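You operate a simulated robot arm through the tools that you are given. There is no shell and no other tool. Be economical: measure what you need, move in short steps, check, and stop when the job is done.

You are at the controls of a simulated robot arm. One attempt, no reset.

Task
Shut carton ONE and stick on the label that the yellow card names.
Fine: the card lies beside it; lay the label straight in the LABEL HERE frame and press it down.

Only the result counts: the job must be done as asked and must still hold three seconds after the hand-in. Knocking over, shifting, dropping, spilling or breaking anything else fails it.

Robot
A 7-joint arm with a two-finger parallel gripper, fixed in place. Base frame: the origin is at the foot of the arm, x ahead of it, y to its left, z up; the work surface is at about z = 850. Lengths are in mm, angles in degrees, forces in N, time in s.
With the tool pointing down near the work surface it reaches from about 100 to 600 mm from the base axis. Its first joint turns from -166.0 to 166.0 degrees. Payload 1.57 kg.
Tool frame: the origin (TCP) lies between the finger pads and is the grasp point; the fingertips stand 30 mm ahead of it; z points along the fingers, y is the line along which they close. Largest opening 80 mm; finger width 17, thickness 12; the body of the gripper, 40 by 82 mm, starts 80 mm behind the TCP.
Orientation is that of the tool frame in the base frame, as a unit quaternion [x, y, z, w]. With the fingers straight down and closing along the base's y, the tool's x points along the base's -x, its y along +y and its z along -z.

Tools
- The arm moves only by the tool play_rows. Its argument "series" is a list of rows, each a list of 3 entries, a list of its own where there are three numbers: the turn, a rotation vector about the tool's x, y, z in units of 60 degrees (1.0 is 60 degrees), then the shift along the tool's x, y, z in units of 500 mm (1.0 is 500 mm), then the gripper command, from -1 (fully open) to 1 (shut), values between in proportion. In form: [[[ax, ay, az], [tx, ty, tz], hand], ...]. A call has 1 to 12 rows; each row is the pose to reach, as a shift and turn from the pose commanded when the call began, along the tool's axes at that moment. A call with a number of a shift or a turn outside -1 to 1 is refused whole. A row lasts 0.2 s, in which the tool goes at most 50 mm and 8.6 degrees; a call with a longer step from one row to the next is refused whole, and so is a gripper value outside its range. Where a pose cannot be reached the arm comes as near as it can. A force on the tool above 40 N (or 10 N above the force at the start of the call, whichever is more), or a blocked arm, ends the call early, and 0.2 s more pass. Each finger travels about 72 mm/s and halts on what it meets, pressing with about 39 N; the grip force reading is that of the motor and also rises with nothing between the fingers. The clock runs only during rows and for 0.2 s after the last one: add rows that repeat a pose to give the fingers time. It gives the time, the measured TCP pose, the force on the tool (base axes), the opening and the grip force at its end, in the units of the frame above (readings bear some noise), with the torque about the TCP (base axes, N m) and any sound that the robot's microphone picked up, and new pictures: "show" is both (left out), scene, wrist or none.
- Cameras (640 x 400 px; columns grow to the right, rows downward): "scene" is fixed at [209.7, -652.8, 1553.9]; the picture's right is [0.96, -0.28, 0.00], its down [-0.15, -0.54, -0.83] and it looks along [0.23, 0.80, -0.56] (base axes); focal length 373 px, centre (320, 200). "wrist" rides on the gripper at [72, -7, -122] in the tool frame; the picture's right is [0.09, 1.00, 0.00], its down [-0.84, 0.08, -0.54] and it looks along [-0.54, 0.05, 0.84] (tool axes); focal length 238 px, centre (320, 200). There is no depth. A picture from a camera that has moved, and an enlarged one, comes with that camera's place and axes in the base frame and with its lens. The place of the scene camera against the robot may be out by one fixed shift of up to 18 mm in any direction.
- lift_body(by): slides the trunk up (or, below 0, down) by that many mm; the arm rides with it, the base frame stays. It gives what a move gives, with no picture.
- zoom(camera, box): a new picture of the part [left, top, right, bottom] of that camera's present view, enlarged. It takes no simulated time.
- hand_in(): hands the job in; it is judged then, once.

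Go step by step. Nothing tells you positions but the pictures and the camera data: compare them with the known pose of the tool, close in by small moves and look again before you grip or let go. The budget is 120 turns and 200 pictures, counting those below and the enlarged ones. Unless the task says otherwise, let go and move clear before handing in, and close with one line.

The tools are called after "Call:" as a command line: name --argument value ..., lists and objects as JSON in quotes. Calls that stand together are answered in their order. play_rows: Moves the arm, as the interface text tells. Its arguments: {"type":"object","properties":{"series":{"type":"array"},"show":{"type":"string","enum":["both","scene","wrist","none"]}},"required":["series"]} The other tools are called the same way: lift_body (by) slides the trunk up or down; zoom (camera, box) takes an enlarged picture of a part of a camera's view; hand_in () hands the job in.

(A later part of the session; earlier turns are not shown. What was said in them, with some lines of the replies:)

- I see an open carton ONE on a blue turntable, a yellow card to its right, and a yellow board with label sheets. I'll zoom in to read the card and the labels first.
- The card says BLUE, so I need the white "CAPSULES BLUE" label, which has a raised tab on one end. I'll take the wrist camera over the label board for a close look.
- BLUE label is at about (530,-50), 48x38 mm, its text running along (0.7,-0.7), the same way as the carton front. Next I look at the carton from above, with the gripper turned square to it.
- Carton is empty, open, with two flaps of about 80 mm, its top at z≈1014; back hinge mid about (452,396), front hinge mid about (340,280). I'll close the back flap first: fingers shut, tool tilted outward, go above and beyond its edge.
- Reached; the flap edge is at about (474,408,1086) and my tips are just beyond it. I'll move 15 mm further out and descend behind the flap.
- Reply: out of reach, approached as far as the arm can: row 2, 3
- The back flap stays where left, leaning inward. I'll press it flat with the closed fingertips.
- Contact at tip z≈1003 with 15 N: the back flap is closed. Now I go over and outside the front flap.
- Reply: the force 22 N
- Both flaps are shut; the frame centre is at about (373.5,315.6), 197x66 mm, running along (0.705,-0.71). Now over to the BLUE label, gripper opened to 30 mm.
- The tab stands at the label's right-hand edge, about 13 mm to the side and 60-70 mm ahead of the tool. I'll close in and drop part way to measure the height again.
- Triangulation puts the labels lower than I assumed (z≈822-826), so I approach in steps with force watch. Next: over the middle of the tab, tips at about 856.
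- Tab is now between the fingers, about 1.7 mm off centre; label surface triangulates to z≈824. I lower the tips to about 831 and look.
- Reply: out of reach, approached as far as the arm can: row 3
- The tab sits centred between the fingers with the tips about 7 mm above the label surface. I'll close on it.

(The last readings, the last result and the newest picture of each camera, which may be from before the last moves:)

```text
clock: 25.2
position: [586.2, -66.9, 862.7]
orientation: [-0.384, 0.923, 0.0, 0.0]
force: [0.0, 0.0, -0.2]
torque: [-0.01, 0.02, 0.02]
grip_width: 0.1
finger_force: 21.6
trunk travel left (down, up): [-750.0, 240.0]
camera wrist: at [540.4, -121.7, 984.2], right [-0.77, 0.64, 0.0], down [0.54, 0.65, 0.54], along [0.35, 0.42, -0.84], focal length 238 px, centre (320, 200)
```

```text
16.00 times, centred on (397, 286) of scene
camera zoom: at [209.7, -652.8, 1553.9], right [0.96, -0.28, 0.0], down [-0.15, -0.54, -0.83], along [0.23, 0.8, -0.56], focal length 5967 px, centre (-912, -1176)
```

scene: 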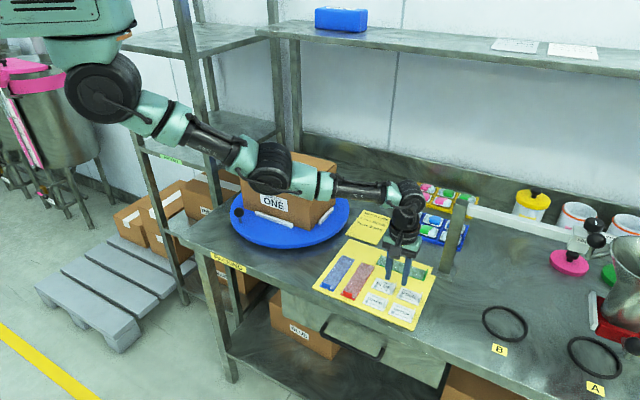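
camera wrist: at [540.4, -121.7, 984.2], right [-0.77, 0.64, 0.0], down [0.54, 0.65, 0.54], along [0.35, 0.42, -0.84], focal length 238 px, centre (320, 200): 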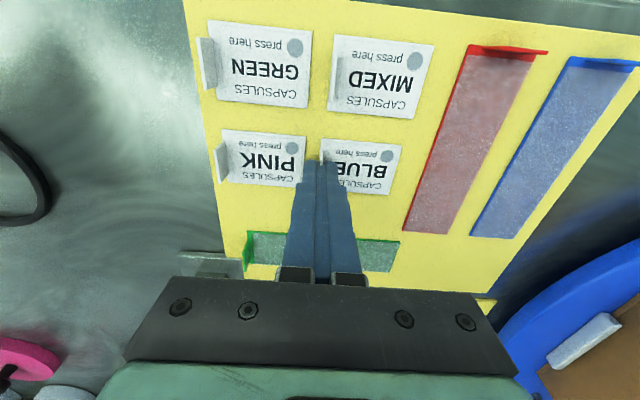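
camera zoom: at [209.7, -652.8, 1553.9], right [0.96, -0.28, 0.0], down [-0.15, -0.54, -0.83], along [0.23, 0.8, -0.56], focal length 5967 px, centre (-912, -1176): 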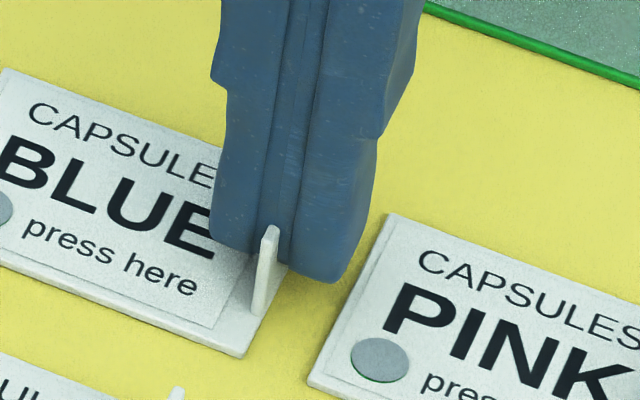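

The tab looks caught between the fingertips, though the opening reads 0; I'll lift a little to test.

Call:
play_rows --series '[[[0, 0, 0], [0, 0, -0.01], 1], [[0, 0, 0], [0, 0, -0.02], 1], [[0, 0, 0], [0, 0, -0.03], 1]]' --show "wrist"

Call:
zoom --camera "scene" --box '[370, 260, 430, 300]'

```text
clock: 26.0
position: [585.6, -65.4, 878.9]
orientation: [-0.383, 0.924, 0.0, 0.001]
force: [0.2, -0.1, -0.4]
torque: [-0.01, -0.02, 0.02]
grip_width: 0.0
finger_force: 22.0
trunk travel left (down, up): [-750.0, 240.0]
camera wrist: at [539.4, -121.9, 999.6], right [-0.77, 0.64, 0.0], down [0.54, 0.65, 0.54], along [0.35, 0.42, -0.84], focal length 238 px, centre (320, 200)
```

wrist: 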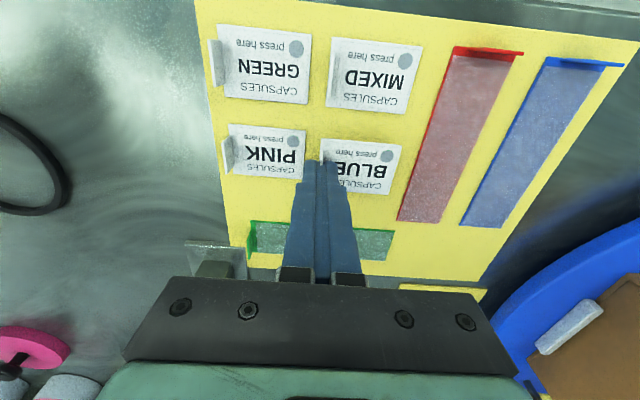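

```text
10.00 times, centred on (400, 280) of scene
camera zoom: at [209.7, -652.8, 1553.9], right [0.96, -0.28, 0.0], down [-0.15, -0.54, -0.83], along [0.23, 0.8, -0.56], focal length 3729 px, centre (-480, -600)
```

zoom: 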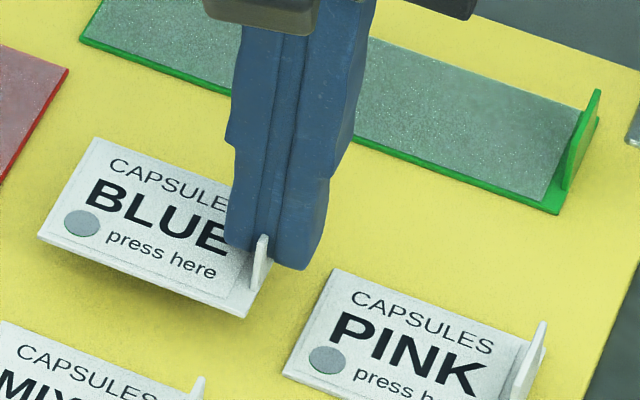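

The label came up with the fingers. I lift it clear and check how it hangs relative to the tool.

Call:
play_rows --series '[[[0, 0, 0], [0, 0, -0.05], 1], [[0, 0, 0], [0, 0, -0.1], 1], [[0, 0, 0], [0, 0, -0.16], 1], [[0, 0, 0], [0, 0, -0.23], 1], [[0, 0, 0], [0, 0, -0.3], 1], [[0, 0, 0], [0, 0, -0.37], 1], [[0, 0, 0], [0, 0, -0.43], 1]]'

Call:
zoom --camera "wrist" --box '[280, 120, 440, 220]'

Call:
zoom --camera "scene" --box '[340, 160, 440, 240]'

```text
clock: 27.6
position: [586.9, -66.2, 1094.2]
orientation: [-0.383, 0.924, 0.0, -0.001]
force: [0.5, -0.1, 0.0]
torque: [0.02, 0.0, -0.03]
grip_width: 0.1
finger_force: 21.4
trunk travel left (down, up): [-750.0, 240.0]
camera wrist: at [541.3, -122.3, 1215.9], right [-0.77, 0.64, 0.0], down [0.54, 0.65, 0.54], along [0.34, 0.42, -0.84], focal length 238 px, centre (320, 200)
```

scene: 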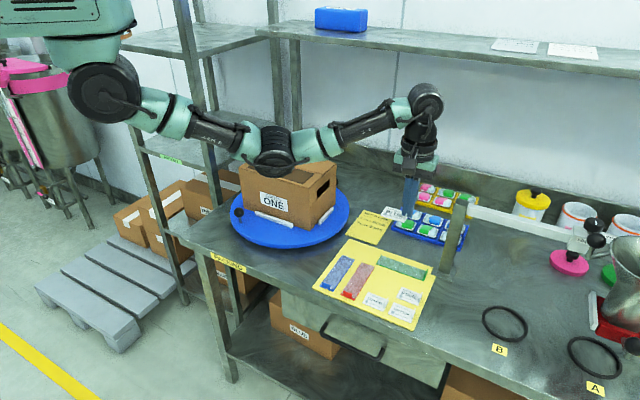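
wrist: 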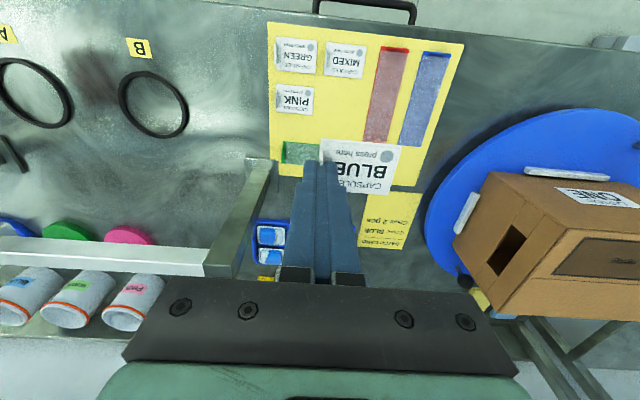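

```text
4.00 times, centred on (360, 170) of wrist
camera zoom: at [541.3, -122.3, 1215.9], right [-0.77, 0.64, 0.0], down [0.54, 0.65, 0.54], along [0.34, 0.42, -0.84], focal length 953 px, centre (160, 320)
```

zoom: 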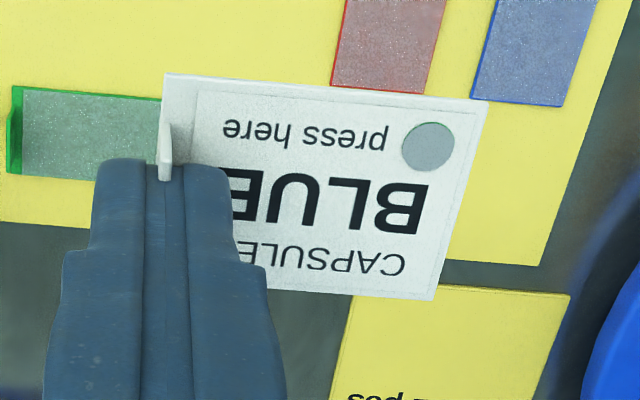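

```text
5.00 times, centred on (390, 200) of scene
camera zoom: at [209.7, -652.8, 1553.9], right [0.96, -0.28, 0.0], down [-0.15, -0.54, -0.83], along [0.23, 0.8, -0.56], focal length 1865 px, centre (-30, 200)
```

zoom: 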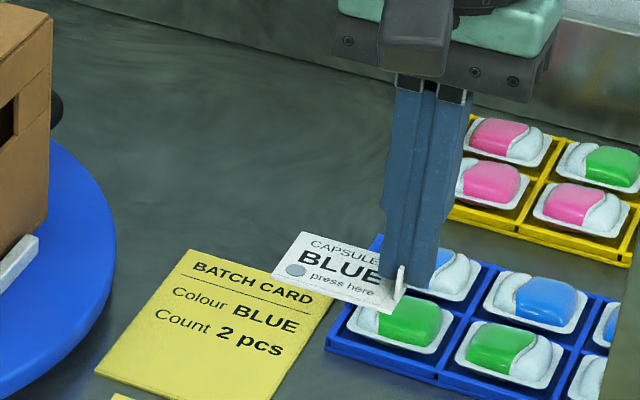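

The label hangs level and square, its centre 27 mm to the tool's +y and 1 mm ahead. I carry it over the LABEL HERE frame, still about 50 mm above the carton.

Call:
play_rows --series '[[[0, 0, 0], [-0.01, 0.04, 0], 1], [[0, 0, 0], [-0.03, 0.11, 0], 1], [[0, 0, 0], [-0.055, 0.185, 0], 1], [[0, 0, 0], [-0.08, 0.26, 0], 1], [[0, 0, 0], [-0.105, 0.34, 0], 1], [[0, 0, 0], [-0.13, 0.42, 0], 1], [[0, 0, 0], [-0.155, 0.5, 0], 1], [[0, 0, 0], [-0.18, 0.58, 0], 1], [[0, 0, 0], [-0.2, 0.655, 0], 1], [[0, 0, 0], [-0.22, 0.72, 0], 1], [[0, 0, 0], [-0.232, 0.765, 0], 1], [[0, 0, 0], [-0.237, 0.788, 0], 1]]'

Call:
zoom --camera "wrist" --box '[180, 60, 460, 235]'

```text
clock: 30.2
position: [390.9, 294.9, 1095.0]
orientation: [-0.383, 0.924, 0.0, 0.0]
force: [1.0, 0.7, -0.1]
torque: [0.0, 0.01, -0.02]
grip_width: 0.2
finger_force: 21.6
trunk travel left (down, up): [-750.0, 240.0]
camera wrist: at [344.9, 239.8, 1216.5], right [-0.77, 0.64, 0.0], down [0.54, 0.65, 0.54], along [0.35, 0.42, -0.84], focal length 238 px, centre (320, 200)
```

scene: 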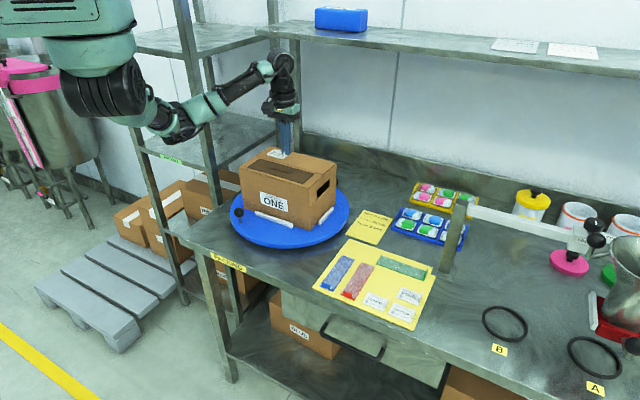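
wrist: 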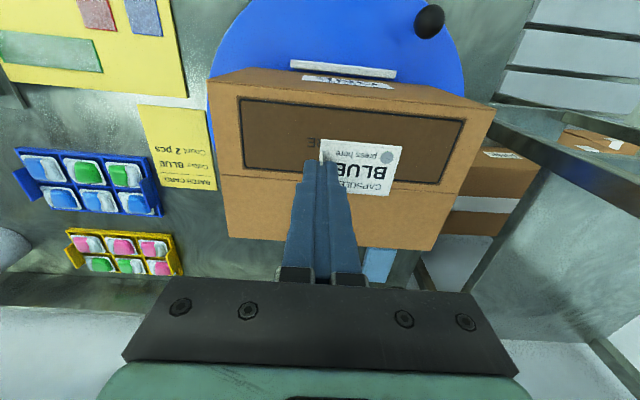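

```text
2.29 times, centred on (320, 148) of wrist
camera zoom: at [344.9, 239.8, 1216.5], right [-0.77, 0.64, 0.0], down [0.54, 0.65, 0.54], along [0.35, 0.42, -0.84], focal length 545 px, centre (320, 320)
```

zoom: 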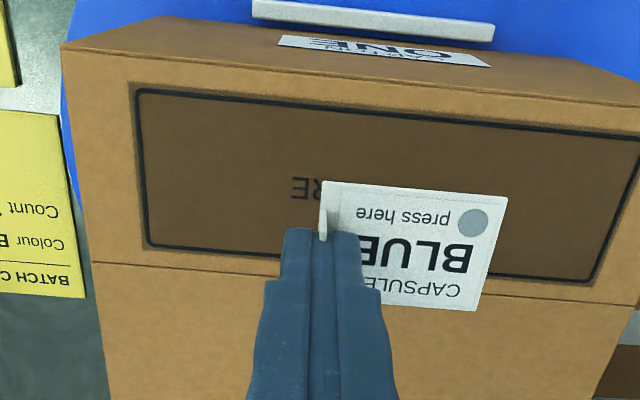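

The label centre is within 3 mm of the frame centre and about 1° off; I correct both and lower to just above the flap.

Call:
play_rows --series '[[[0, 0, 0.0167], [-0.004, -0.001, 0.02], 1], [[0, 0, 0.0167], [-0.004, -0.001, 0.05], 1], [[0, 0, 0.0167], [-0.004, -0.001, 0.075], 1], [[0, 0, 0.0167], [-0.004, -0.001, 0.09], 1]]'

Call:
zoom --camera "wrist" --box '[140, 60, 460, 235]'

Call:
zoom --camera "scene" --box '[230, 130, 350, 205]'

```text
clock: 31.2
position: [393.5, 297.8, 1050.1]
orientation: [-0.376, 0.927, 0.0, 0.001]
force: [0.5, 0.2, -0.2]
torque: [0.02, 0.01, -0.02]
grip_width: 0.0
finger_force: 21.1
trunk travel left (down, up): [-750.0, 240.0]
camera wrist: at [346.6, 242.5, 1170.9], right [-0.76, 0.65, 0.0], down [0.55, 0.64, 0.54], along [0.35, 0.41, -0.84], focal length 238 px, centre (320, 200)
```

scene: 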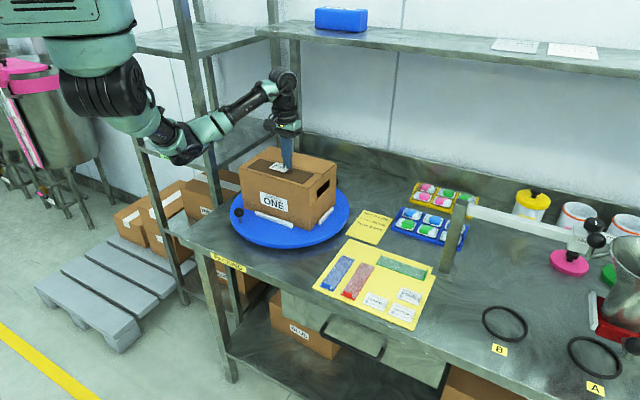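
wrist: 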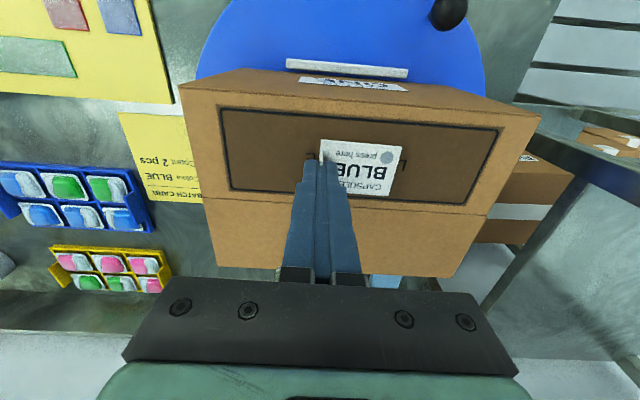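

```text
2.00 times, centred on (300, 148) of wrist
camera zoom: at [346.6, 242.5, 1170.9], right [-0.76, 0.65, 0.0], down [0.55, 0.64, 0.54], along [0.35, 0.41, -0.84], focal length 477 px, centre (360, 305)
```

zoom: 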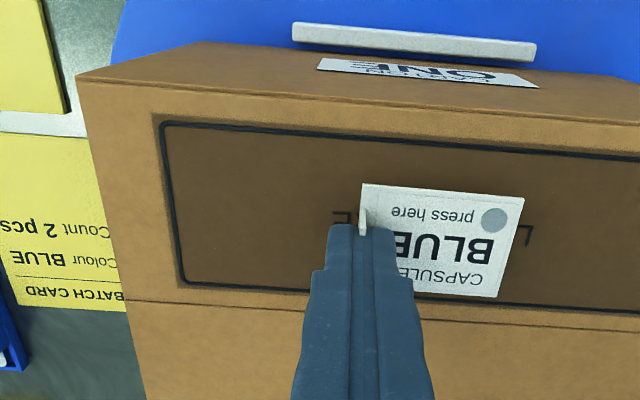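

```text
5.33 times, centred on (290, 168) of scene
camera zoom: at [209.7, -652.8, 1553.9], right [0.96, -0.28, 0.0], down [-0.15, -0.54, -0.83], along [0.23, 0.8, -0.56], focal length 1989 px, centre (480, 373)
```

zoom: 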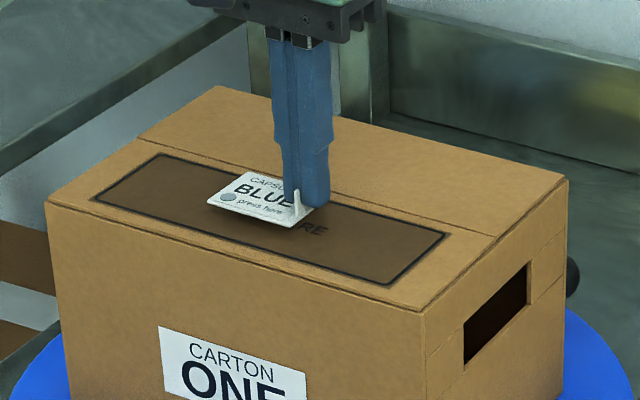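

Label sits square and centred, roughly 7-8 mm above the flap. I lower it to contact in small steps.

Call:
play_rows --series '[[[0, 0, 0], [0, 0, 0.006], 1], [[0, 0, 0], [0, 0, 0.011], 1], [[0, 0, 0], [0, 0, 0.015], 1], [[0, 0, 0], [0, 0, 0.019], 1]]' --show "scene"

Call:
zoom --camera "scene" --box '[260, 150, 310, 185]'

```text
clock: 32.2
position: [391.6, 297.6, 1040.0]
orientation: [-0.376, 0.927, 0.0, 0.0]
force: [0.4, 0.3, 0.6]
torque: [0.0, 0.04, -0.02]
grip_width: 0.1
finger_force: 21.2
trunk travel left (down, up): [-750.0, 240.0]
```

scene: 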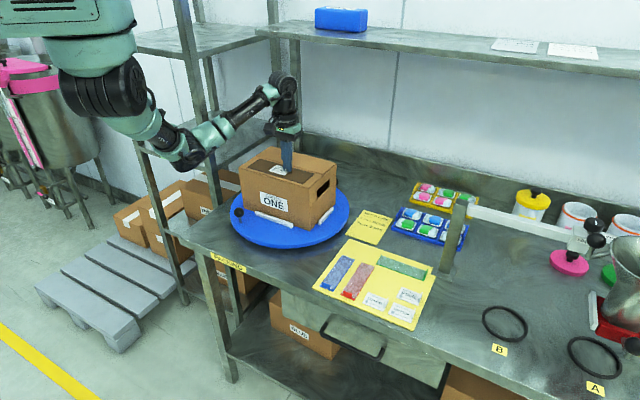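

```text
11.43 times, centred on (285, 168) of scene
camera zoom: at [209.7, -652.8, 1553.9], right [0.96, -0.28, 0.0], down [-0.15, -0.54, -0.83], along [0.23, 0.8, -0.56], focal length 4262 px, centre (720, 571)
```

zoom: 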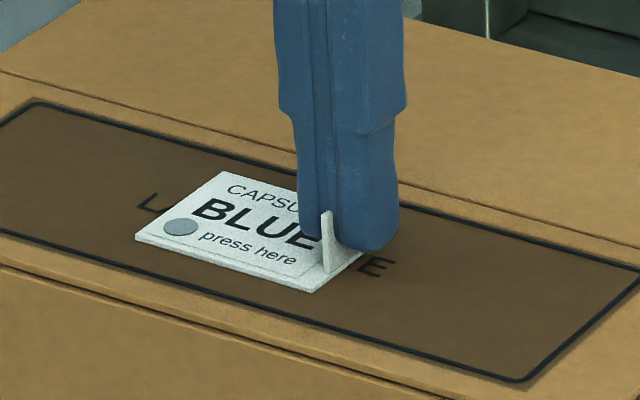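

Call:
play_rows --series '[[[0, 0, 0], [0, 0, 0.003], 1], [[0, 0, 0], [0, 0, 0.006], 1], [[0, 0, 0], [0, 0, 0.009], 1]]' --show "scene"

Call:
zoom --camera "scene" --box '[260, 150, 310, 185]'

```text
clock: 33.0
position: [391.8, 297.7, 1038.0]
orientation: [-0.376, 0.927, 0.001, 0.003]
force: [0.9, 0.7, 23.8]
torque: [-0.07, 0.05, -0.02]
grip_width: 0.0
finger_force: 21.4
trunk travel left (down, up): [-750.0, 240.0]
```

scene: 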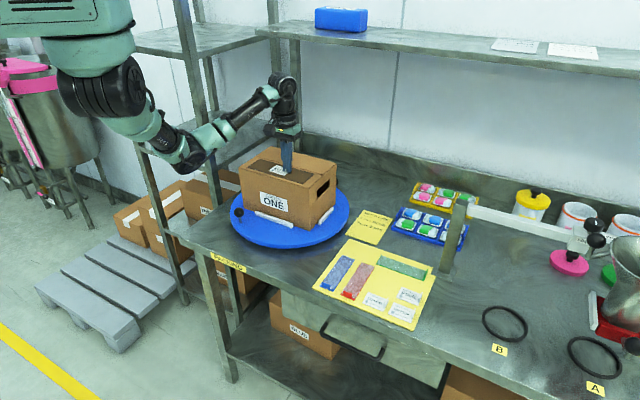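

```text
11.43 times, centred on (285, 168) of scene
camera zoom: at [209.7, -652.8, 1553.9], right [0.96, -0.28, 0.0], down [-0.15, -0.54, -0.83], along [0.23, 0.8, -0.56], focal length 4262 px, centre (720, 571)
```

zoom: 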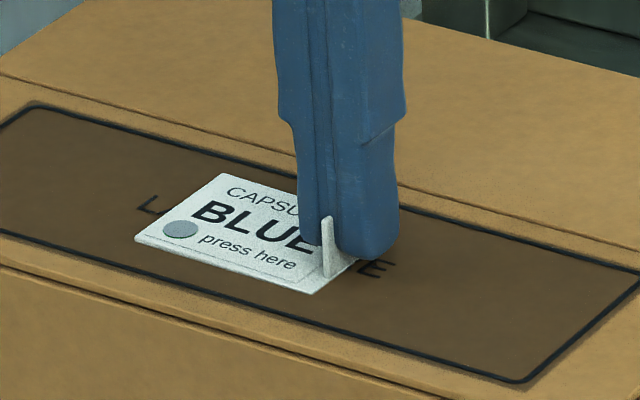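

Contact at 24 N, label lying flat in the frame. I ease the preload, open, and rise straight up.

Call:
play_rows --series '[[[0, 0, 0], [0, 0, -0.003], 1], [[0, 0, 0], [0, 0, -0.003], 0.8], [[0, 0, 0], [0, 0, -0.003], 0.5], [[0, 0, 0], [0, 0, -0.003], 0.5], [[0, 0, 0], [0, 0, -0.04], 0.5], [[0, 0, 0], [0, 0, -0.1], 0.5], [[0, 0, 0], [0, 0, -0.16], 1], [[0, 0, 0], [0.02, 0, -0.16], 1]]'

Call:
zoom --camera "wrist" --box '[180, 60, 460, 235]'

Call:
zoom --camera "scene" --box '[230, 130, 350, 205]'

```text
clock: 34.8
position: [386.2, 290.0, 1115.0]
orientation: [-0.376, 0.927, 0.0, 0.0]
force: [0.0, 0.2, -0.4]
torque: [-0.03, -0.01, -0.03]
grip_width: 0.0
finger_force: 20.8
trunk travel left (down, up): [-750.0, 240.0]
camera wrist: at [339.1, 234.2, 1235.4], right [-0.76, 0.65, 0.0], down [0.55, 0.64, 0.54], along [0.35, 0.41, -0.84], focal length 238 px, centre (320, 200)
```

scene: 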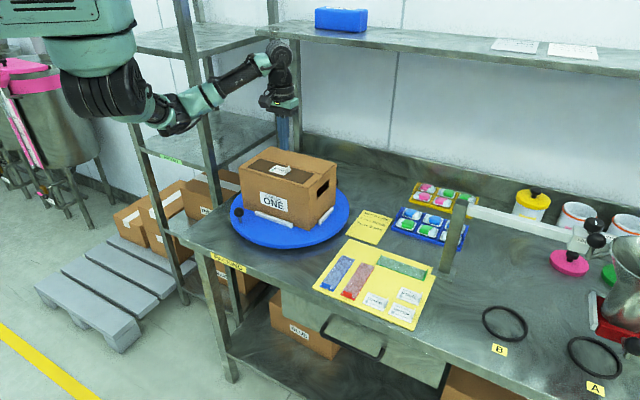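
wrist: 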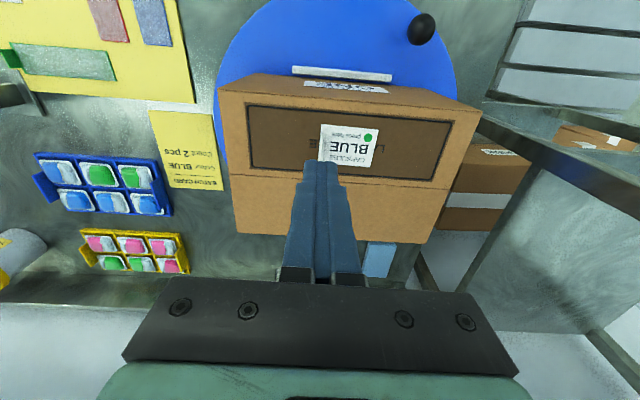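

```text
2.29 times, centred on (320, 148) of wrist
camera zoom: at [339.1, 234.2, 1235.4], right [-0.76, 0.65, 0.0], down [0.55, 0.64, 0.54], along [0.35, 0.41, -0.84], focal length 545 px, centre (320, 320)
```

zoom: 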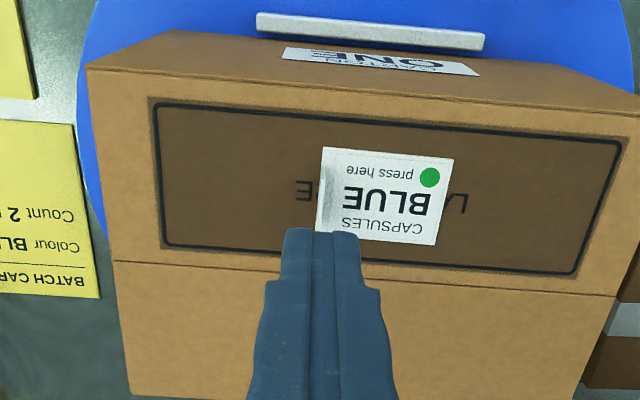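

```text
5.33 times, centred on (290, 168) of scene
camera zoom: at [209.7, -652.8, 1553.9], right [0.96, -0.28, 0.0], down [-0.15, -0.54, -0.83], along [0.23, 0.8, -0.56], focal length 1989 px, centre (480, 373)
```

zoom: 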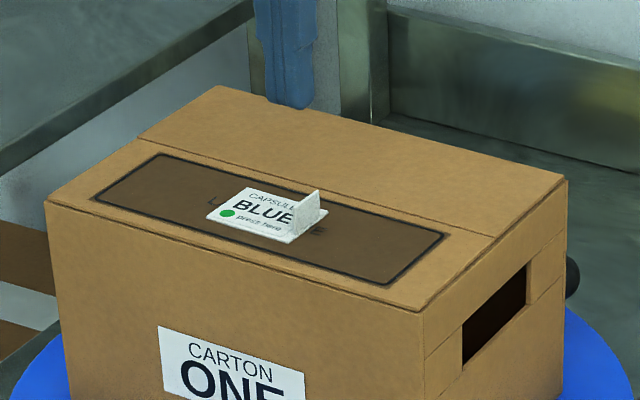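

The "press here" dot has turned green and the label lies straight and centred in the frame. I back off clear and take a last look.

Call:
play_rows --series '[[[0, 0, 0], [0.02, 0, -0.08], 1], [[0, 0, 0], [0.08, 0, -0.16], 1], [[0, 0, 0], [0.16, 0, -0.2], 1], [[0, 0, 0], [0.2, 0, -0.2], 1], [[0, 0, 0], [0.2, 0, -0.2], 1], [[0, 0, 0], [0.2, 0, -0.2], 1], [[0, 0, 0], [0.2, 0, -0.2], 1]]'

Call:
zoom --camera "scene" --box '[230, 130, 350, 205]'

```text
clock: 36.4
position: [314.5, 218.2, 1215.3]
orientation: [-0.375, 0.927, -0.001, 0.001]
force: [0.1, -0.1, -0.6]
torque: [0.03, 0.01, -0.01]
grip_width: 0.0
finger_force: 21.5
trunk travel left (down, up): [-750.0, 240.0]
camera wrist: at [267.7, 163.3, 1336.2], right [-0.76, 0.65, 0.0], down [0.55, 0.64, 0.54], along [0.35, 0.41, -0.84], focal length 238 px, centre (320, 200)
```

scene: 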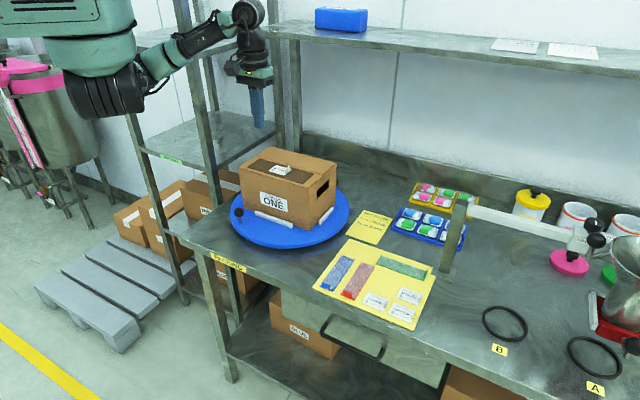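
wrist: 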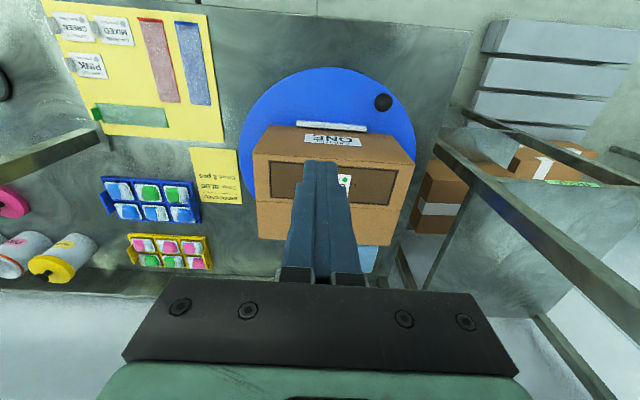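

```text
5.33 times, centred on (290, 168) of scene
camera zoom: at [209.7, -652.8, 1553.9], right [0.96, -0.28, 0.0], down [-0.15, -0.54, -0.83], along [0.23, 0.8, -0.56], focal length 1989 px, centre (480, 373)
```

zoom: 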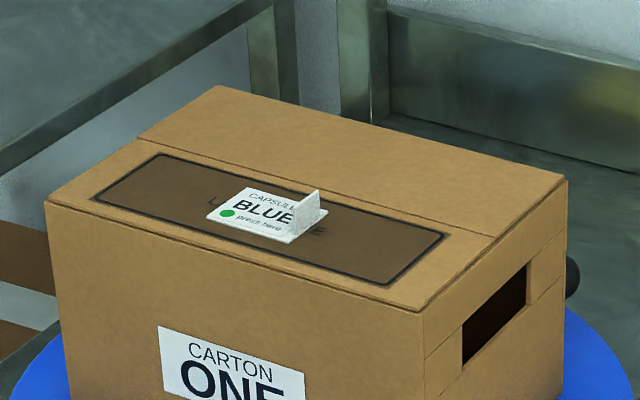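

The carton is shut, the BLUE label is stuck straight in its frame with the dot green, nothing else has moved, and the arm is clear. I'm handing in.

Call:
hand_in

```text
The job is handed in.
```

Carton ONE is shut, and the CAPSULES BLUE label the card names is pressed down straight in the LABEL HERE frame; I handed the job in but got no verdict back.
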